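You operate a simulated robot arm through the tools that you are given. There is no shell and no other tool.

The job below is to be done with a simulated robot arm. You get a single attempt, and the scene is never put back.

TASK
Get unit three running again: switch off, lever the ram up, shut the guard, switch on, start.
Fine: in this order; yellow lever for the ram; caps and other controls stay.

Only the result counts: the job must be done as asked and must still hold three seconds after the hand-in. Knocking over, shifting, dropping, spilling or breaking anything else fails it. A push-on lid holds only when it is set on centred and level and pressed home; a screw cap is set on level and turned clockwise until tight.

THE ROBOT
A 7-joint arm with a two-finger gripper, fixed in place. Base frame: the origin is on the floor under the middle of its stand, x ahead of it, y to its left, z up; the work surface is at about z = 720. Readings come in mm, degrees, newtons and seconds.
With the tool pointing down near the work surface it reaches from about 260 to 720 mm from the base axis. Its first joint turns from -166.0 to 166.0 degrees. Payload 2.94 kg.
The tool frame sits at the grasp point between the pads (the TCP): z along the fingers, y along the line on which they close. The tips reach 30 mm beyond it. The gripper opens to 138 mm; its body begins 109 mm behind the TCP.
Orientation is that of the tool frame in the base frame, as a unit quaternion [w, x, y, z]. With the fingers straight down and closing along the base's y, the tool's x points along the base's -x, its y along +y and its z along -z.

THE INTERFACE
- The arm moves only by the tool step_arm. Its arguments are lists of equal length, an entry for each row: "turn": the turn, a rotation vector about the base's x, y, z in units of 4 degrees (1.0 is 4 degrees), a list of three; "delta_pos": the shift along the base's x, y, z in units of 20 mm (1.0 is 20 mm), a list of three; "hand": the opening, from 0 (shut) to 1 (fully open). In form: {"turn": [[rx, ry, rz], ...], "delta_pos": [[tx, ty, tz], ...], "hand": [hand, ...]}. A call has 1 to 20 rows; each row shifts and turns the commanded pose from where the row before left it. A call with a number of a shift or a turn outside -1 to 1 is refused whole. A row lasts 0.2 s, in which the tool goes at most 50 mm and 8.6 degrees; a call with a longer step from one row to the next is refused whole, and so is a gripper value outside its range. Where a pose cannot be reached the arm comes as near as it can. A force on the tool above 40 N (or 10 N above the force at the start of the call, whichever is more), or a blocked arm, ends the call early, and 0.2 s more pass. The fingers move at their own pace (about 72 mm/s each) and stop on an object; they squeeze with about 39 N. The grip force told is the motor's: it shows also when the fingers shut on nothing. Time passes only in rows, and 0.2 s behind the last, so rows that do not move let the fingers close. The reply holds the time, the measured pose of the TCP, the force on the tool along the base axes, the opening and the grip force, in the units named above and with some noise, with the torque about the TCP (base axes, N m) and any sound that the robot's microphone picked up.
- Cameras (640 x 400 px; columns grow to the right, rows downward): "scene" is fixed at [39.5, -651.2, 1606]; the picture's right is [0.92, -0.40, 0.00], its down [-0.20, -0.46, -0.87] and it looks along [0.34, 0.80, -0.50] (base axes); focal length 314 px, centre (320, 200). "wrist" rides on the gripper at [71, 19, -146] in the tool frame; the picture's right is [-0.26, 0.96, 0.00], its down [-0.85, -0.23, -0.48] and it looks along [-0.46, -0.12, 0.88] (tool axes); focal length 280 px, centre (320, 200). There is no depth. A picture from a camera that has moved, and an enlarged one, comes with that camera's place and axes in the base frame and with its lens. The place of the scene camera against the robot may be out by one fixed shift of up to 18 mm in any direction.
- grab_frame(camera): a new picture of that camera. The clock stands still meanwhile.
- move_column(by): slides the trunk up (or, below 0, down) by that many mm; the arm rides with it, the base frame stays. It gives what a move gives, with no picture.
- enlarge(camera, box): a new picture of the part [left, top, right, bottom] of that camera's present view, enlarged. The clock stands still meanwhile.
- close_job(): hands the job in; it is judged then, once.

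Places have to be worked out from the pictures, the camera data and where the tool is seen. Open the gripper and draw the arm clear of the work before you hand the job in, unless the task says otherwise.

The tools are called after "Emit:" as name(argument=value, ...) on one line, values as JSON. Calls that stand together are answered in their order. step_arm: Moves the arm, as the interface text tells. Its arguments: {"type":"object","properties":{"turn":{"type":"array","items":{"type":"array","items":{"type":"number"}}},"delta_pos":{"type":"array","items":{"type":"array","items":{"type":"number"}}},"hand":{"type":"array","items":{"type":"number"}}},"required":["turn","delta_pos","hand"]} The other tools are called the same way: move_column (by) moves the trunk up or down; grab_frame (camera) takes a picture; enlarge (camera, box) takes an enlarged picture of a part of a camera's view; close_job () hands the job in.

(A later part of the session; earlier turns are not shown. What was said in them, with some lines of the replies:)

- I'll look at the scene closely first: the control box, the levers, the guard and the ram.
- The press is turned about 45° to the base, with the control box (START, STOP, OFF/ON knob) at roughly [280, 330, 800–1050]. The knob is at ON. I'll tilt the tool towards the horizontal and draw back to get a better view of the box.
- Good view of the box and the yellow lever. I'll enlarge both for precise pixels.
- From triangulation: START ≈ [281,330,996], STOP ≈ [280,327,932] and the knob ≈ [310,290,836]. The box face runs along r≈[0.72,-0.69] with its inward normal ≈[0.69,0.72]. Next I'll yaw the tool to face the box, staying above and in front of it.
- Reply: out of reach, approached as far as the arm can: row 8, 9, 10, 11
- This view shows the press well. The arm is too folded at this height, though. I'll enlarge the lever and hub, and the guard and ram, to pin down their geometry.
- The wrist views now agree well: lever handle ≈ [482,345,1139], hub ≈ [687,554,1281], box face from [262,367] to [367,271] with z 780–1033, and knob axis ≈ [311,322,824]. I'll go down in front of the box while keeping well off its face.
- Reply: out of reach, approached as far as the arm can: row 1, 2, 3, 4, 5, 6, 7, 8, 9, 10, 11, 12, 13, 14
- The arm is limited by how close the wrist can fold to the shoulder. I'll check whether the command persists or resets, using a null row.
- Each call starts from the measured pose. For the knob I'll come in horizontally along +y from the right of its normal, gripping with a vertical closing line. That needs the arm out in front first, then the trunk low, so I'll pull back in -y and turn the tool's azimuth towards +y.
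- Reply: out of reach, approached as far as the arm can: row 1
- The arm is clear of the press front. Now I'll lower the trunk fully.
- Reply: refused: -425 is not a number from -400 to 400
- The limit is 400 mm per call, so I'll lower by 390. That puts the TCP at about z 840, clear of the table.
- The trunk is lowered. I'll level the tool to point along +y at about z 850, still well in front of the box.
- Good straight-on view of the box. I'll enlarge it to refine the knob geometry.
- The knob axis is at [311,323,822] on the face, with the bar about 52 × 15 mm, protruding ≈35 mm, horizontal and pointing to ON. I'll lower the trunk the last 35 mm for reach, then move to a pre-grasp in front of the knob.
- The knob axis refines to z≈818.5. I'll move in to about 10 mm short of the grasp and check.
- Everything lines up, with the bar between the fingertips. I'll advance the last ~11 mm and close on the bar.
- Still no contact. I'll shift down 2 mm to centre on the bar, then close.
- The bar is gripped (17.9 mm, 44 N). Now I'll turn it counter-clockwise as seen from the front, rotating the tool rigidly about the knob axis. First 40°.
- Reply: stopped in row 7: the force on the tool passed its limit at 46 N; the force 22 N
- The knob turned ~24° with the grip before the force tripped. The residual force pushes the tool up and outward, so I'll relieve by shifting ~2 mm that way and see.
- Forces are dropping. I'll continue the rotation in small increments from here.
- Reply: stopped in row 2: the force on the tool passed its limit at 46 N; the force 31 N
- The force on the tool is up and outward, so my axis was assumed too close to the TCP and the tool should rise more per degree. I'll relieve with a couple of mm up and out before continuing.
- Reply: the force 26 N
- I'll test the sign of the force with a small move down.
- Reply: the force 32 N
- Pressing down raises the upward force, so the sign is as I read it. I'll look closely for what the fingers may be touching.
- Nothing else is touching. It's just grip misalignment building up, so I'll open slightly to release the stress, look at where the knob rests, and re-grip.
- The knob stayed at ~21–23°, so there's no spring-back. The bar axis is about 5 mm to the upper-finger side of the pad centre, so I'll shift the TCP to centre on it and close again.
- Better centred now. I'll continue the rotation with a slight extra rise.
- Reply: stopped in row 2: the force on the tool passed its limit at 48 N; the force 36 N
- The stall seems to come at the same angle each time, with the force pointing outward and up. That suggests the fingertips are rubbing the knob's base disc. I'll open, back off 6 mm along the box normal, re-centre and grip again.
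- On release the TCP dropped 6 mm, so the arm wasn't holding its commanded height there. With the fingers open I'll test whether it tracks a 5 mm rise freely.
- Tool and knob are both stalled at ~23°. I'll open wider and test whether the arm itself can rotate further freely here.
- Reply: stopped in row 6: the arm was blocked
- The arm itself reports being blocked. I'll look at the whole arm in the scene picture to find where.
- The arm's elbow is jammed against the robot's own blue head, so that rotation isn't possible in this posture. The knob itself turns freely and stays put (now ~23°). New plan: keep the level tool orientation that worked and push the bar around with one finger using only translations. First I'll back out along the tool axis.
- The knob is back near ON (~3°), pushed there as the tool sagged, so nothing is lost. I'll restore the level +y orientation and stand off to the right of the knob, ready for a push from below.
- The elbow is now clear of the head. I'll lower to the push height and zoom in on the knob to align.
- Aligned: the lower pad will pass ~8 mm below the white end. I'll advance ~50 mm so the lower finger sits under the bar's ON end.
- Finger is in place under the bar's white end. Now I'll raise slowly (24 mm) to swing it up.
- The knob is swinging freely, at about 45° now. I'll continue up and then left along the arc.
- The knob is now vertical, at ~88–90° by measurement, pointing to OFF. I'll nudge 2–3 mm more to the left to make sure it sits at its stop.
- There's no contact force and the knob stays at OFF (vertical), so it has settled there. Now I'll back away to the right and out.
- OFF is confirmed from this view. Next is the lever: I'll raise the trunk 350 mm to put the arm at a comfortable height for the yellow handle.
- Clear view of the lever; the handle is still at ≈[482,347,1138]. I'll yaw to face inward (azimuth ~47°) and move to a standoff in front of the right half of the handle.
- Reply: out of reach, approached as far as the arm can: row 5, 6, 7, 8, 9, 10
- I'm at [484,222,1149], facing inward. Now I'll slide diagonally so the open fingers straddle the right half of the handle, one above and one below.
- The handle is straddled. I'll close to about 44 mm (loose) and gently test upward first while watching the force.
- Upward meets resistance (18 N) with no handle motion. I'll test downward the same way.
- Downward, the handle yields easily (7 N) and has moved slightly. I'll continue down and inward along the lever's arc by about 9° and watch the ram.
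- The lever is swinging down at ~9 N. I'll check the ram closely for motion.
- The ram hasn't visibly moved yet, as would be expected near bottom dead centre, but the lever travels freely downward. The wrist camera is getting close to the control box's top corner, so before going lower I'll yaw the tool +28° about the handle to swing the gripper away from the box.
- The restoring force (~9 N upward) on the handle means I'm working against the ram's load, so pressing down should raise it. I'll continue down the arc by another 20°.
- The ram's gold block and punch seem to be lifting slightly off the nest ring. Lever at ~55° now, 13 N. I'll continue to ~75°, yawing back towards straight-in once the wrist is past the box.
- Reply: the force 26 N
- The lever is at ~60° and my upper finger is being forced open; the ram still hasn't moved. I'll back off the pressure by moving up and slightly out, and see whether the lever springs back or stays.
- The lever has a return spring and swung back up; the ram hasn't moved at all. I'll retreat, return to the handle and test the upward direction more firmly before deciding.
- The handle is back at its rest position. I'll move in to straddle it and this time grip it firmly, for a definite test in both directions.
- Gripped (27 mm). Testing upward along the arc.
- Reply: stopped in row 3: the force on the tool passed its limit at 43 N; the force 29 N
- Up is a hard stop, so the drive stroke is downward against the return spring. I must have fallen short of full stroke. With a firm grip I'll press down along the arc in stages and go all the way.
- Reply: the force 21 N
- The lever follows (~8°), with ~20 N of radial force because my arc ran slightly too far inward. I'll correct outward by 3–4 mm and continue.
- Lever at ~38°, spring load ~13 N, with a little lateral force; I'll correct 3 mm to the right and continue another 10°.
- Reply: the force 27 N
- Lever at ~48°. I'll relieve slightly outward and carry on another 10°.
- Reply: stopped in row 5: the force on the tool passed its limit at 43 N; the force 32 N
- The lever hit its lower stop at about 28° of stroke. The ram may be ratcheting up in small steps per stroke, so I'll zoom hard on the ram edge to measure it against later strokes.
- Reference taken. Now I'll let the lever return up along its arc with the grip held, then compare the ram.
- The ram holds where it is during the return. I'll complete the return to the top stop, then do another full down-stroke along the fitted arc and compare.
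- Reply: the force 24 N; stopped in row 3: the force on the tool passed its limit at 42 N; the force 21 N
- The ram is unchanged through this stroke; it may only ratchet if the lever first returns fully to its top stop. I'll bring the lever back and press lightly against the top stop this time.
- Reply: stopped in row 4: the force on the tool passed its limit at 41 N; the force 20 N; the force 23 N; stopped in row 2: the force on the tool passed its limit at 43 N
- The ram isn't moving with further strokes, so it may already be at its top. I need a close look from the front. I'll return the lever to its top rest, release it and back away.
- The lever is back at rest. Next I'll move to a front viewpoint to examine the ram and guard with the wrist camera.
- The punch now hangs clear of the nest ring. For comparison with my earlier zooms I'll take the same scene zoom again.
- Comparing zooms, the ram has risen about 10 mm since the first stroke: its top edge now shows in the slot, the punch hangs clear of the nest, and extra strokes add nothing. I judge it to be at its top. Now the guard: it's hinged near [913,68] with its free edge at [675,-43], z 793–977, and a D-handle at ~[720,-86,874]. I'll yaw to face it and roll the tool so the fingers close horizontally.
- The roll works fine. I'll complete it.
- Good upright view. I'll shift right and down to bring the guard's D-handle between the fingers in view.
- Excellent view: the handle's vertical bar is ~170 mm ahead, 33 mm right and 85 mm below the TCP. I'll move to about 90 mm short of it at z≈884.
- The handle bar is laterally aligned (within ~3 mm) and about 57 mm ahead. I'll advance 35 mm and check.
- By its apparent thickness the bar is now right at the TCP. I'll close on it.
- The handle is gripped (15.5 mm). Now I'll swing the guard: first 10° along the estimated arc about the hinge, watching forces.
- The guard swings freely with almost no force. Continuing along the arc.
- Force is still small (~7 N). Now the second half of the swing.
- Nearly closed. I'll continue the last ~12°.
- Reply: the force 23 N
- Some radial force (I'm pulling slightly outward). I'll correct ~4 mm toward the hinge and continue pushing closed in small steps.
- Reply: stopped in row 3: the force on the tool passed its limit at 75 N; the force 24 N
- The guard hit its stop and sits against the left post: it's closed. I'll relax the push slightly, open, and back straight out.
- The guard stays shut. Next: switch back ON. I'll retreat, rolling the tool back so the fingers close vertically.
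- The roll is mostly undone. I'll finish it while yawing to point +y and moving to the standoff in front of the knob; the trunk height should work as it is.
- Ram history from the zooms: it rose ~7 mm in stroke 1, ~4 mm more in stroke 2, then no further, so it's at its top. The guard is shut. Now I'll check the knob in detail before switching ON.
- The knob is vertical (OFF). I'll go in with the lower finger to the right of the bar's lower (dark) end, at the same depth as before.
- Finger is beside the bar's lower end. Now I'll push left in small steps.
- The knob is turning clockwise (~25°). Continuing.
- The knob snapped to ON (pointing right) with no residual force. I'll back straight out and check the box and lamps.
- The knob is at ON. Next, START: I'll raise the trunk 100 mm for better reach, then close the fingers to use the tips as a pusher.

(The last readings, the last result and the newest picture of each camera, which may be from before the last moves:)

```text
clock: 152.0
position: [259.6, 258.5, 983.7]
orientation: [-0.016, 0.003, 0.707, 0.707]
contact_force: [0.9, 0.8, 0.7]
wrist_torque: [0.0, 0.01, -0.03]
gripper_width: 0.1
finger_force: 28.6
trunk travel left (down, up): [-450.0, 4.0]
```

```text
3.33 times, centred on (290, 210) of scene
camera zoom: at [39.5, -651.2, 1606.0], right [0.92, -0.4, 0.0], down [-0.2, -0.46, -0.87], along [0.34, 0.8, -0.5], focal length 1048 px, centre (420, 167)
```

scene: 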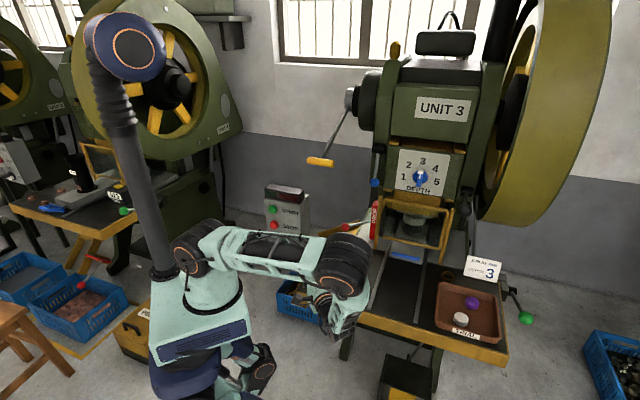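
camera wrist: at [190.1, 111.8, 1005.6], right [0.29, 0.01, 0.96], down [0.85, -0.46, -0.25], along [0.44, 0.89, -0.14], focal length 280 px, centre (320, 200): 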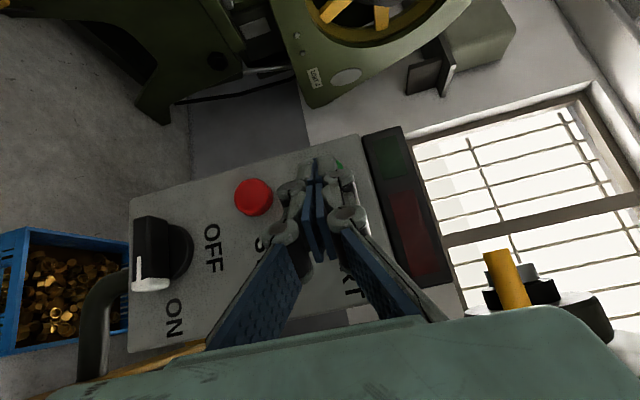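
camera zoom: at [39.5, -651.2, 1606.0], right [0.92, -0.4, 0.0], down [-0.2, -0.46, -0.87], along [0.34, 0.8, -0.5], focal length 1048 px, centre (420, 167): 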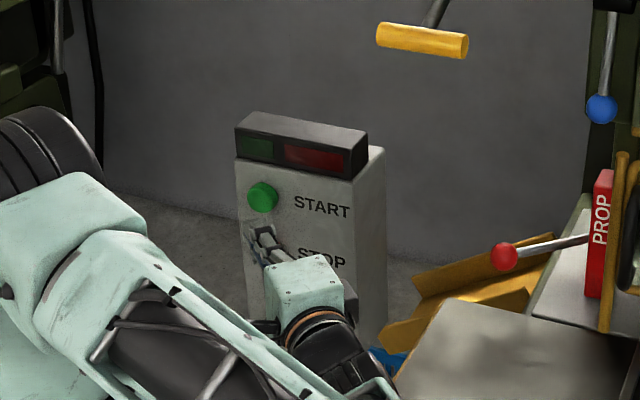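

The tips are lined up with the green START button. I'll advance 36 mm along the tool, then press along the box's inward normal in small steps.

Emit:
step_arm(turn=[[0, 0, 0], [0, 0, 0], [0, 0, 0]], delta_pos=[[0, 0.6, 0], [0, 0.6, 0], [0, 0.5, 0]], hand=[0, 0, 0])

Emit:
grab_frame(camera="wrist")

Emit:
enlarge(camera="scene", box=[250, 170, 330, 230])

```text
clock: 152.8
position: [259.3, 291.6, 983.9]
orientation: [-0.017, 0.003, 0.707, 0.707]
contact_force: [-0.1, 0.7, 1.2]
wrist_torque: [0.0, -0.02, 0.01]
gripper_width: 0.0
finger_force: 27.6
trunk travel left (down, up): [-450.0, 4.0]
```

```text
taken
camera wrist: at [190.9, 144.3, 1004.8], right [0.29, 0.01, 0.96], down [0.85, -0.46, -0.25], along [0.44, 0.89, -0.14], focal length 280 px, centre (320, 200)
```

wrist: 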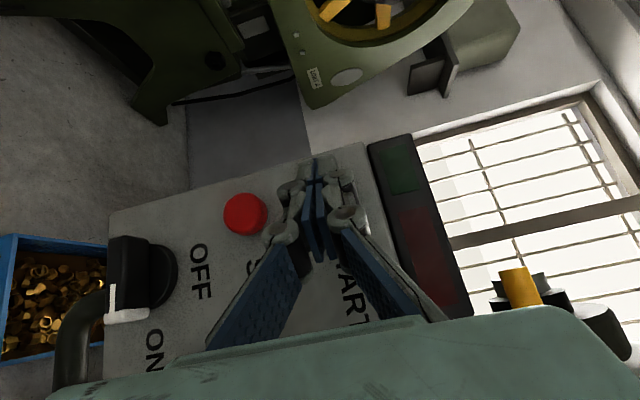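

```text
6.67 times, centred on (290, 200) of scene
camera zoom: at [39.5, -651.2, 1606.0], right [0.92, -0.4, 0.0], down [-0.2, -0.46, -0.87], along [0.34, 0.8, -0.5], focal length 2096 px, centre (520, 200)
```

zoom: 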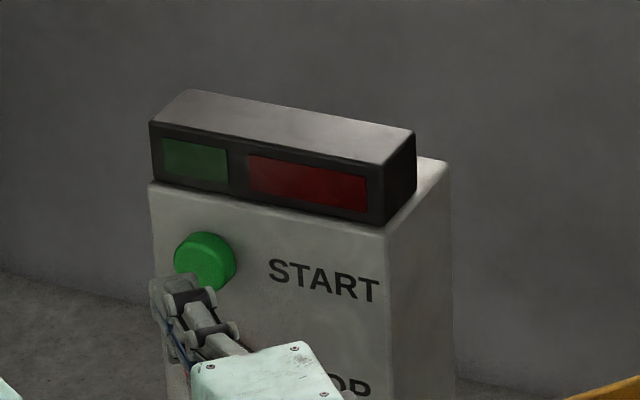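

The tips are just in front of the button. Pressing along the inward normal in 3 mm steps.

Emit:
step_arm(turn=[[0, 0, 0], [0, 0, 0], [0, 0, 0], [0, 0, 0], [0, 0, 0]], delta_pos=[[0.1017, 0.11, 0], [0.1017, 0.11, 0], [0.1017, 0.11, 0], [0.1017, 0.11, 0], [0.1017, 0.11, 0]], hand=[0, 0, 0, 0, 0])

Emit:
enlarge(camera="scene", box=[250, 170, 330, 230])

```text
clock: 154.0
position: [269.9, 302.9, 983.1]
orientation: [-0.016, 0.004, 0.707, 0.707]
contact_force: [0.1, 0.5, -0.6]
wrist_torque: [0.01, 0.0, 0.04]
gripper_width: 0.2
finger_force: 28.6
trunk travel left (down, up): [-450.0, 4.0]
```

```text
6.67 times, centred on (290, 200) of scene
camera zoom: at [39.5, -651.2, 1606.0], right [0.92, -0.4, 0.0], down [-0.2, -0.46, -0.87], along [0.34, 0.8, -0.5], focal length 2096 px, centre (520, 200)
```

zoom: 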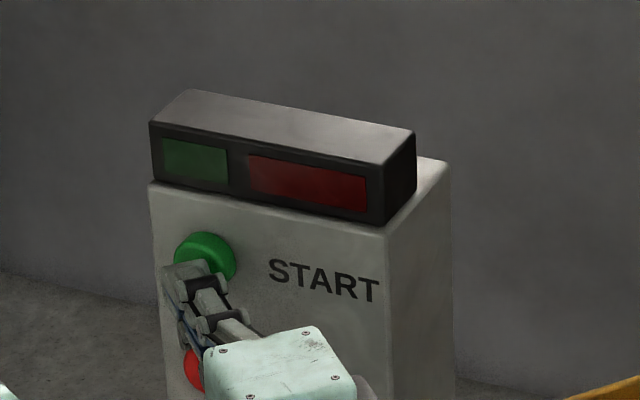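

Emit:
step_arm(turn=[[0, 0, 0], [0, 0, 0], [0, 0, 0]], delta_pos=[[0.1017, 0.11, 0.05], [0.1017, 0.11, 0], [0.1017, 0.11, 0]], hand=[0, 0, 0])

Emit:
enlarge(camera="scene", box=[250, 170, 330, 230])

Emit:
enlarge(camera="wrist", box=[220, 100, 480, 260])

```text
clock: 154.8
position: [274.4, 310.2, 984.6]
orientation: [-0.016, 0.003, 0.708, 0.707]
contact_force: [-2.0, -5.0, -0.4]
wrist_torque: [-0.02, -0.01, 0.0]
gripper_width: 6.2
finger_force: 28.5
trunk travel left (down, up): [-450.0, 4.0]
heard: click
```

```text
6.67 times, centred on (290, 200) of scene
camera zoom: at [39.5, -651.2, 1606.0], right [0.92, -0.4, 0.0], down [-0.2, -0.46, -0.87], along [0.34, 0.8, -0.5], focal length 2096 px, centre (520, 200)
```

zoom: 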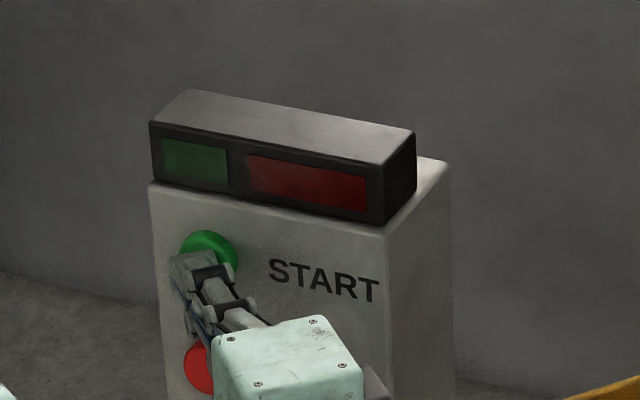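

```text
2.46 times, centred on (350, 180) of wrist
camera zoom: at [206.4, 162.7, 1005.4], right [0.29, 0.01, 0.96], down [0.85, -0.46, -0.25], along [0.44, 0.89, -0.14], focal length 690 px, centre (246, 249)
```

zoom: 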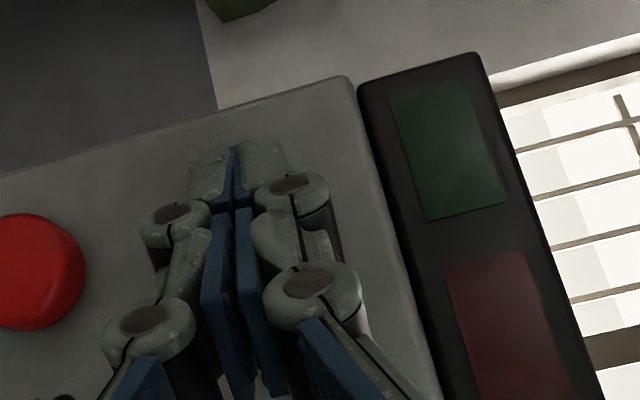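

I heard a click, so the button was pressed. I'll release and watch the lamps and the microphone.

Emit:
step_arm(turn=[[0, 0, 0], [0, 0, 0], [0, 0, 0], [0, 0, 0], [0, 0, 0]], delta_pos=[[-0.15, -0.17, 0], [-0.3, -0.33, 0], [-0.3, -0.33, 0], [0, -0.5, 0], [0, 0, 0]], hand=[0, 0, 0, 0, 0])

Emit:
enlarge(camera="scene", box=[250, 170, 350, 270])

Emit:
grab_frame(camera="scene")

```text
clock: 156.0
position: [260.4, 282.6, 984.4]
orientation: [-0.015, 0.004, 0.707, 0.707]
contact_force: [0.9, -0.1, -0.1]
wrist_torque: [0.04, -0.04, 0.01]
gripper_width: 0.0
finger_force: 27.9
trunk travel left (down, up): [-450.0, 4.0]
```

```text
4.00 times, centred on (300, 220) of scene
camera zoom: at [39.5, -651.2, 1606.0], right [0.92, -0.4, 0.0], down [-0.2, -0.46, -0.87], along [0.34, 0.8, -0.5], focal length 1258 px, centre (400, 120)
```

zoom: 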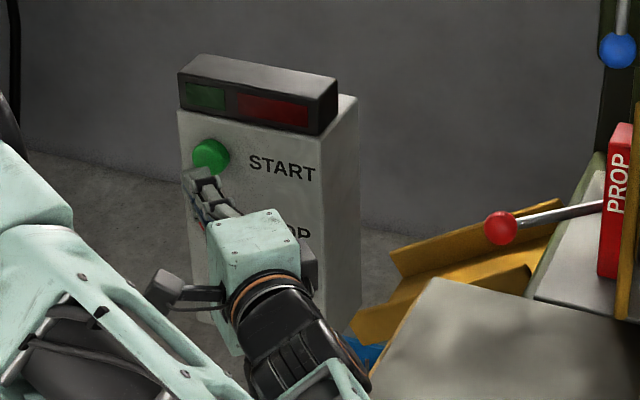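

```text
taken
```

scene: 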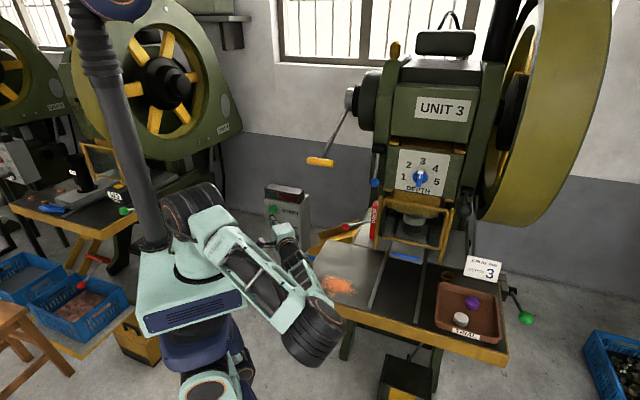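

Only a click; the lamps are still dark. I'll check whether the flywheel turns by comparing zooms over time.

Emit:
enlarge(camera="scene", box=[470, 20, 620, 220])

Emit:
step_arm(turn=[[0, 0, 0], [0, 0, 0], [0, 0, 0], [0, 0, 0]], delta_pos=[[0, -1, 0], [0, -1, 0], [0, -1, 0], [0, 0, 0]], hand=[0.2, 0.2, 0.2, 0.2])

Emit:
enlarge(camera="scene", box=[470, 20, 620, 220])

Emit:
grab_frame(camera="wrist")

```text
2.00 times, centred on (545, 120) of scene
camera zoom: at [39.5, -651.2, 1606.0], right [0.92, -0.4, 0.0], down [-0.2, -0.46, -0.87], along [0.34, 0.8, -0.5], focal length 629 px, centre (-130, 360)
```

zoom: 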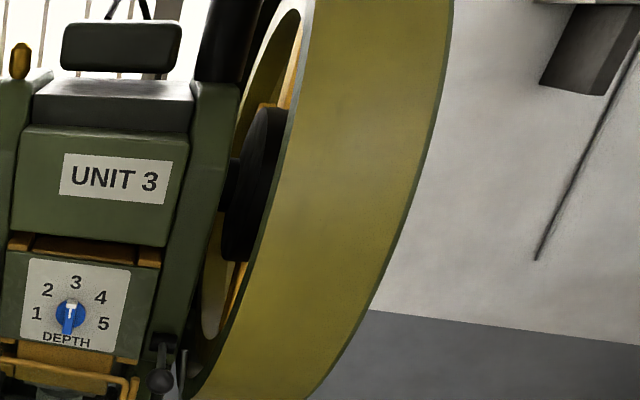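

```text
clock: 157.0
position: [260.3, 222.6, 982.1]
orientation: [-0.015, 0.004, 0.708, 0.707]
contact_force: [0.0, 0.9, -1.1]
wrist_torque: [-0.04, -0.01, -0.01]
gripper_width: 27.5
finger_force: 0.2
trunk travel left (down, up): [-450.0, 4.0]
```

```text
2.00 times, centred on (545, 120) of scene
camera zoom: at [39.5, -651.2, 1606.0], right [0.92, -0.4, 0.0], down [-0.2, -0.46, -0.87], along [0.34, 0.8, -0.5], focal length 629 px, centre (-130, 360)
```

zoom: 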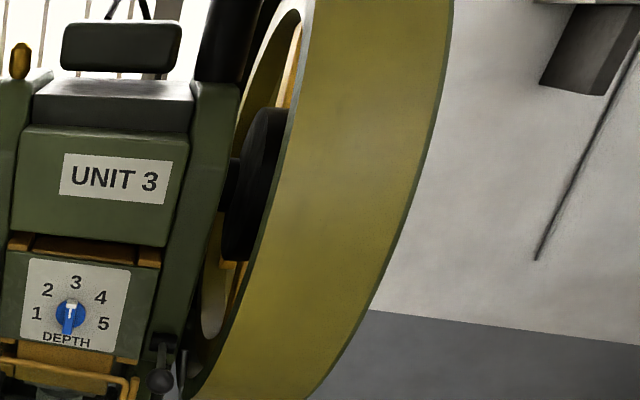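

```text
taken
camera wrist: at [191.4, 76.2, 1004.6], right [0.29, 0.01, 0.96], down [0.85, -0.46, -0.25], along [0.44, 0.89, -0.14], focal length 280 px, centre (320, 200)
```

wrist: 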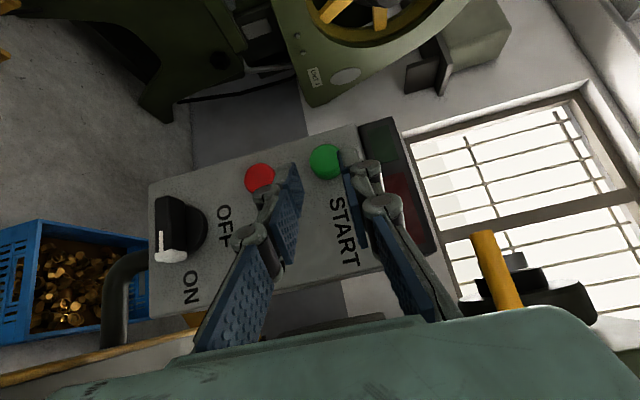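

Emit:
enlarge(camera="scene", box=[500, 20, 560, 180])

Emit:
step_arm(turn=[[0, 0, 0]], delta_pos=[[0, 0, 0]], hand=[0.2])

Emit:
enlarge(camera="scene", box=[500, 20, 560, 180])

Emit:
step_arm(turn=[[0, 0, 0], [0, 0, 0]], delta_pos=[[0, 0, 0], [0, 0, 0]], hand=[0.2, 0.2])

Emit:
enlarge(camera="scene", box=[500, 20, 560, 180])

```text
2.50 times, centred on (530, 100) of scene
camera zoom: at [39.5, -651.2, 1606.0], right [0.92, -0.4, 0.0], down [-0.2, -0.46, -0.87], along [0.34, 0.8, -0.5], focal length 786 px, centre (-205, 450)
```

zoom: 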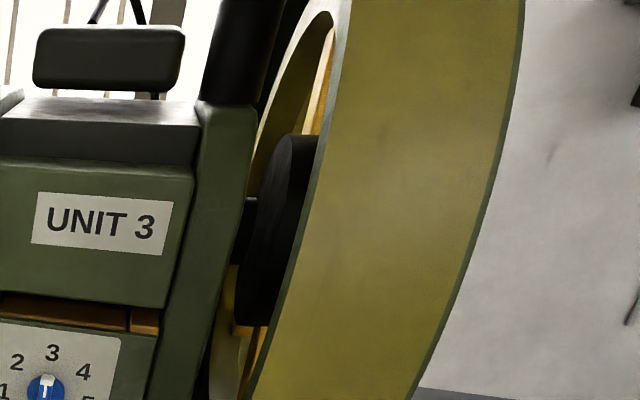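

```text
clock: 157.4
position: [260.3, 223.0, 982.6]
orientation: [-0.016, 0.004, 0.707, 0.707]
contact_force: [-0.2, 0.5, -0.2]
wrist_torque: [0.0, 0.02, -0.01]
gripper_width: 27.6
finger_force: 0.2
trunk travel left (down, up): [-450.0, 4.0]
```

```text
2.50 times, centred on (530, 100) of scene
camera zoom: at [39.5, -651.2, 1606.0], right [0.92, -0.4, 0.0], down [-0.2, -0.46, -0.87], along [0.34, 0.8, -0.5], focal length 786 px, centre (-205, 450)
```

zoom: 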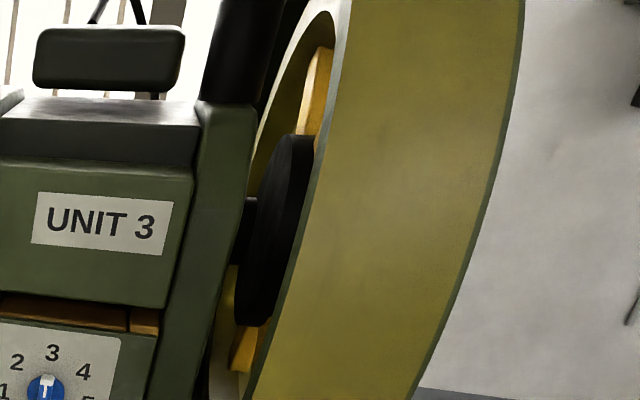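

```text
clock: 158.0
position: [259.9, 223.6, 983.5]
orientation: [-0.016, 0.004, 0.707, 0.707]
contact_force: [-0.5, 0.4, -0.2]
wrist_torque: [0.03, -0.02, 0.0]
gripper_width: 27.8
finger_force: 0.1
trunk travel left (down, up): [-450.0, 4.0]
```

```text
2.50 times, centred on (530, 100) of scene
camera zoom: at [39.5, -651.2, 1606.0], right [0.92, -0.4, 0.0], down [-0.2, -0.46, -0.87], along [0.34, 0.8, -0.5], focal length 786 px, centre (-205, 450)
```

zoom: 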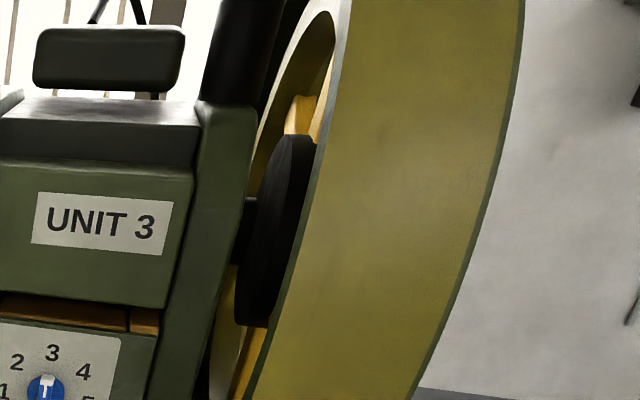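

The flywheel is now turning by itself, so the press is running. I'll verify the lamps, the guard, the knob and the rest of the scene.

Emit:
enlarge(camera="wrist", box=[140, 100, 460, 320])

Emit:
enlarge(camera="scene", box=[340, 130, 540, 350])

Emit:
enlarge(camera="scene", box=[250, 170, 330, 230])

```text
1.82 times, centred on (300, 210) of wrist
camera zoom: at [191.5, 76.5, 1004.6], right [0.29, 0.01, 0.96], down [0.85, -0.46, -0.25], along [0.44, 0.89, -0.14], focal length 510 px, centre (356, 182)
```

zoom: 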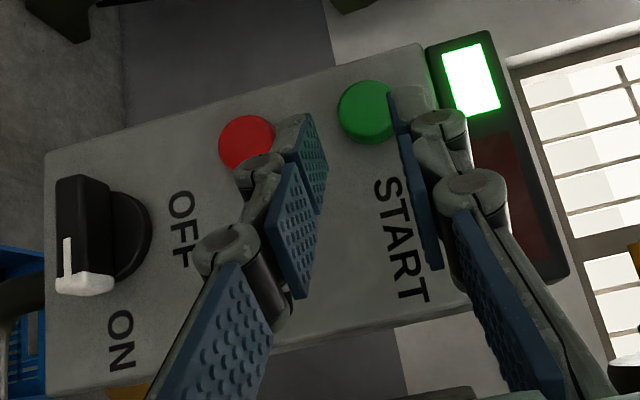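

```text
1.82 times, centred on (440, 240) of scene
camera zoom: at [39.5, -651.2, 1606.0], right [0.92, -0.4, 0.0], down [-0.2, -0.46, -0.87], along [0.34, 0.8, -0.5], focal length 572 px, centre (102, 127)
```

zoom: 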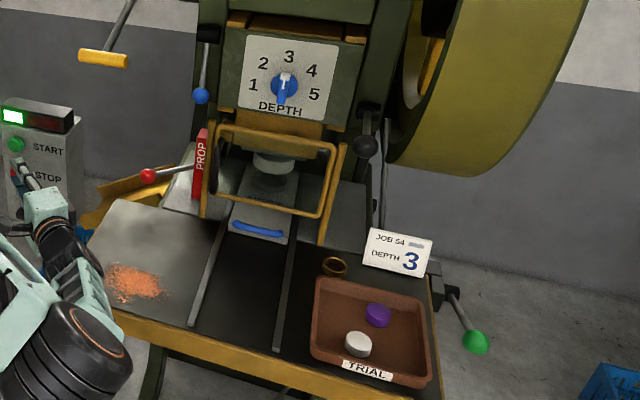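

```text
6.67 times, centred on (290, 200) of scene
camera zoom: at [39.5, -651.2, 1606.0], right [0.92, -0.4, 0.0], down [-0.2, -0.46, -0.87], along [0.34, 0.8, -0.5], focal length 2096 px, centre (520, 200)
```

zoom: 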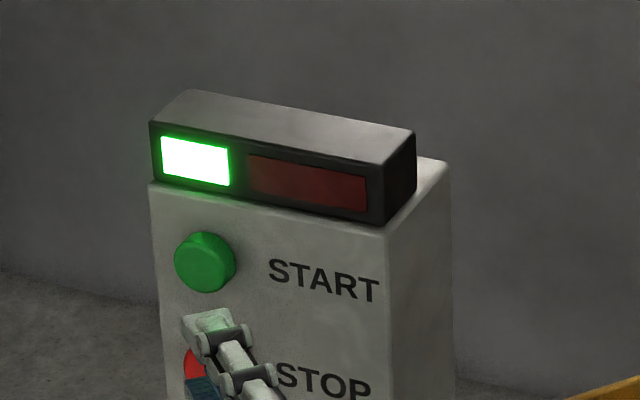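

The green lamp is lit and the flywheel is spinning: the unit is running. Now I'll draw the arm clear, away from the STOP button, and open the gripper.

Emit:
step_arm(turn=[[0, 0, 0], [0, 0, 0], [0, 0, 0], [0, 0, 0], [0, 0, 0], [0, 0, 0], [0, 0, 0], [0, 0, 0], [0, 0, 0], [0, 0, 0], [0, 0, 0], [0, 0, 0]], delta_pos=[[0, -1, 0], [0, -1, 0], [0, -1, 0], [0.2, -1, 0], [0.3, -1, 0], [0.3, -1, 0.3], [0.3, -1, 0.3], [0.3, -1, 0.3], [0.3, -1, 0.3], [0.3, -1, 0.3], [0, 0, 0], [0, 0, 0]], hand=[0.2, 0.2, 0.2, 0.2, 0.3, 0.6, 1, 1, 1, 1, 1, 1])

Emit:
grab_frame(camera="scene")

Emit:
grab_frame(camera="wrist")

```text
clock: 160.6
position: [299.2, 21.9, 1012.8]
orientation: [-0.016, 0.004, 0.707, 0.707]
contact_force: [-0.3, -0.6, 0.2]
wrist_torque: [-0.01, -0.02, 0.0]
gripper_width: 138.0
finger_force: 0.2
trunk travel left (down, up): [-450.0, 4.0]
```

```text
taken
```

scene: 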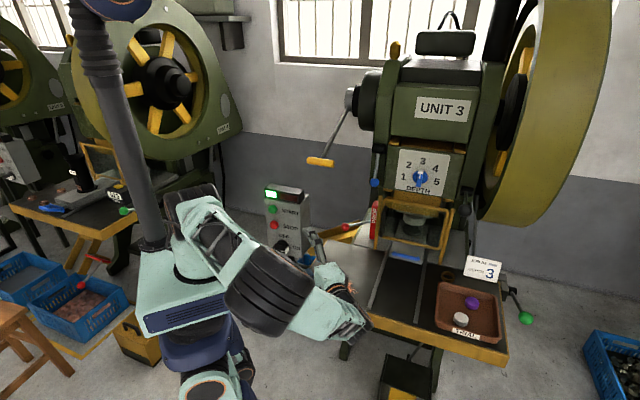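

```text
taken
camera wrist: at [230.7, -124.0, 1034.2], right [0.29, 0.01, 0.96], down [0.85, -0.46, -0.25], along [0.44, 0.89, -0.14], focal length 280 px, centre (320, 200)
```

wrist: 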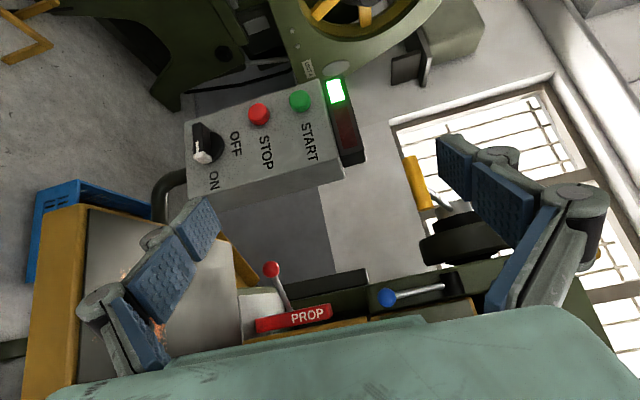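

The arm is clear and the gripper open. I'll wait a few seconds to confirm that the state holds.

Emit:
step_arm(turn=[[0, 0, 0], [0, 0, 0], [0, 0, 0], [0, 0, 0], [0, 0, 0], [0, 0, 0], [0, 0, 0], [0, 0, 0], [0, 0, 0], [0, 0, 0], [0, 0, 0], [0, 0, 0], [0, 0, 0], [0, 0, 0], [0, 0, 0], [0, 0, 0]], delta_pos=[[0, 0, 0], [0, 0, 0], [0, 0, 0], [0, 0, 0], [0, 0, 0], [0, 0, 0], [0, 0, 0], [0, 0, 0], [0, 0, 0], [0, 0, 0], [0, 0, 0], [0, 0, 0], [0, 0, 0], [0, 0, 0], [0, 0, 0], [0, 0, 0]], hand=[1, 1, 1, 1, 1, 1, 1, 1, 1, 1, 1, 1, 1, 1, 1, 1])

Emit:
enlarge(camera="scene", box=[250, 130, 530, 350])

```text
clock: 164.0
position: [299.4, 23.2, 1012.5]
orientation: [-0.017, 0.004, 0.707, 0.707]
contact_force: [-0.1, -0.4, 0.4]
wrist_torque: [0.0, 0.01, 0.02]
gripper_width: 138.1
finger_force: 0.0
trunk travel left (down, up): [-450.0, 4.0]
```

```text
1.82 times, centred on (390, 240) of scene
camera zoom: at [39.5, -651.2, 1606.0], right [0.92, -0.4, 0.0], down [-0.2, -0.46, -0.87], along [0.34, 0.8, -0.5], focal length 572 px, centre (193, 127)
```

zoom: 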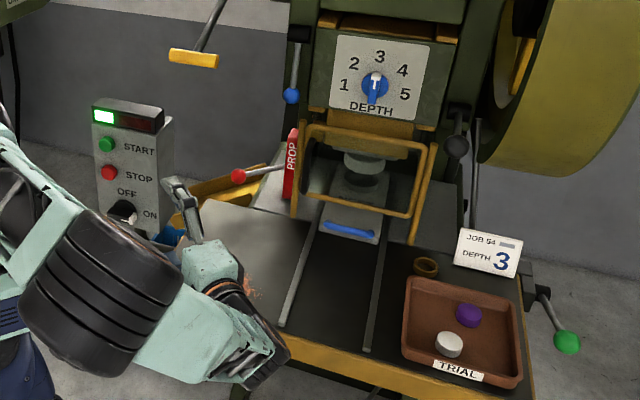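

After more than 3 s the green lamp is still lit, the guard is shut, the knob is at ON, and the tray, caps and other controls are undisturbed. I'm handing in the job.

Emit:
close_job()

```text
The job is handed in.
```

Unit three is running again. I did the steps in your order: switched off, levered the ram up with the yellow lever, shut the guard, switched on and pressed start.

At the last check, just before hand-in:
- **Running:** the green lamp was lit, and I'd seen the flywheel turning just after the start. The lamp was still lit after more than 3 seconds with the arm clear.
- **Ram:** it rose about 11 mm, judged from the camera pictures. Two more full lever strokes moved it no further, so I took that as its top position. There was no marker on the press to confirm it.
- **Guard and switch:** the guard was shut against its left post and stayed shut after I let go. The knob was at ON.
- **Everything else:** the caps, tray, job card and other controls looked undisturbed.

My first try at turning the knob stalled when the arm caught on the robot's own head. The knob slipped back to ON, so I pushed it to OFF with one finger instead. That was before the ram was touched, so the order held.

The gripper is open and the arm is clear of the press.
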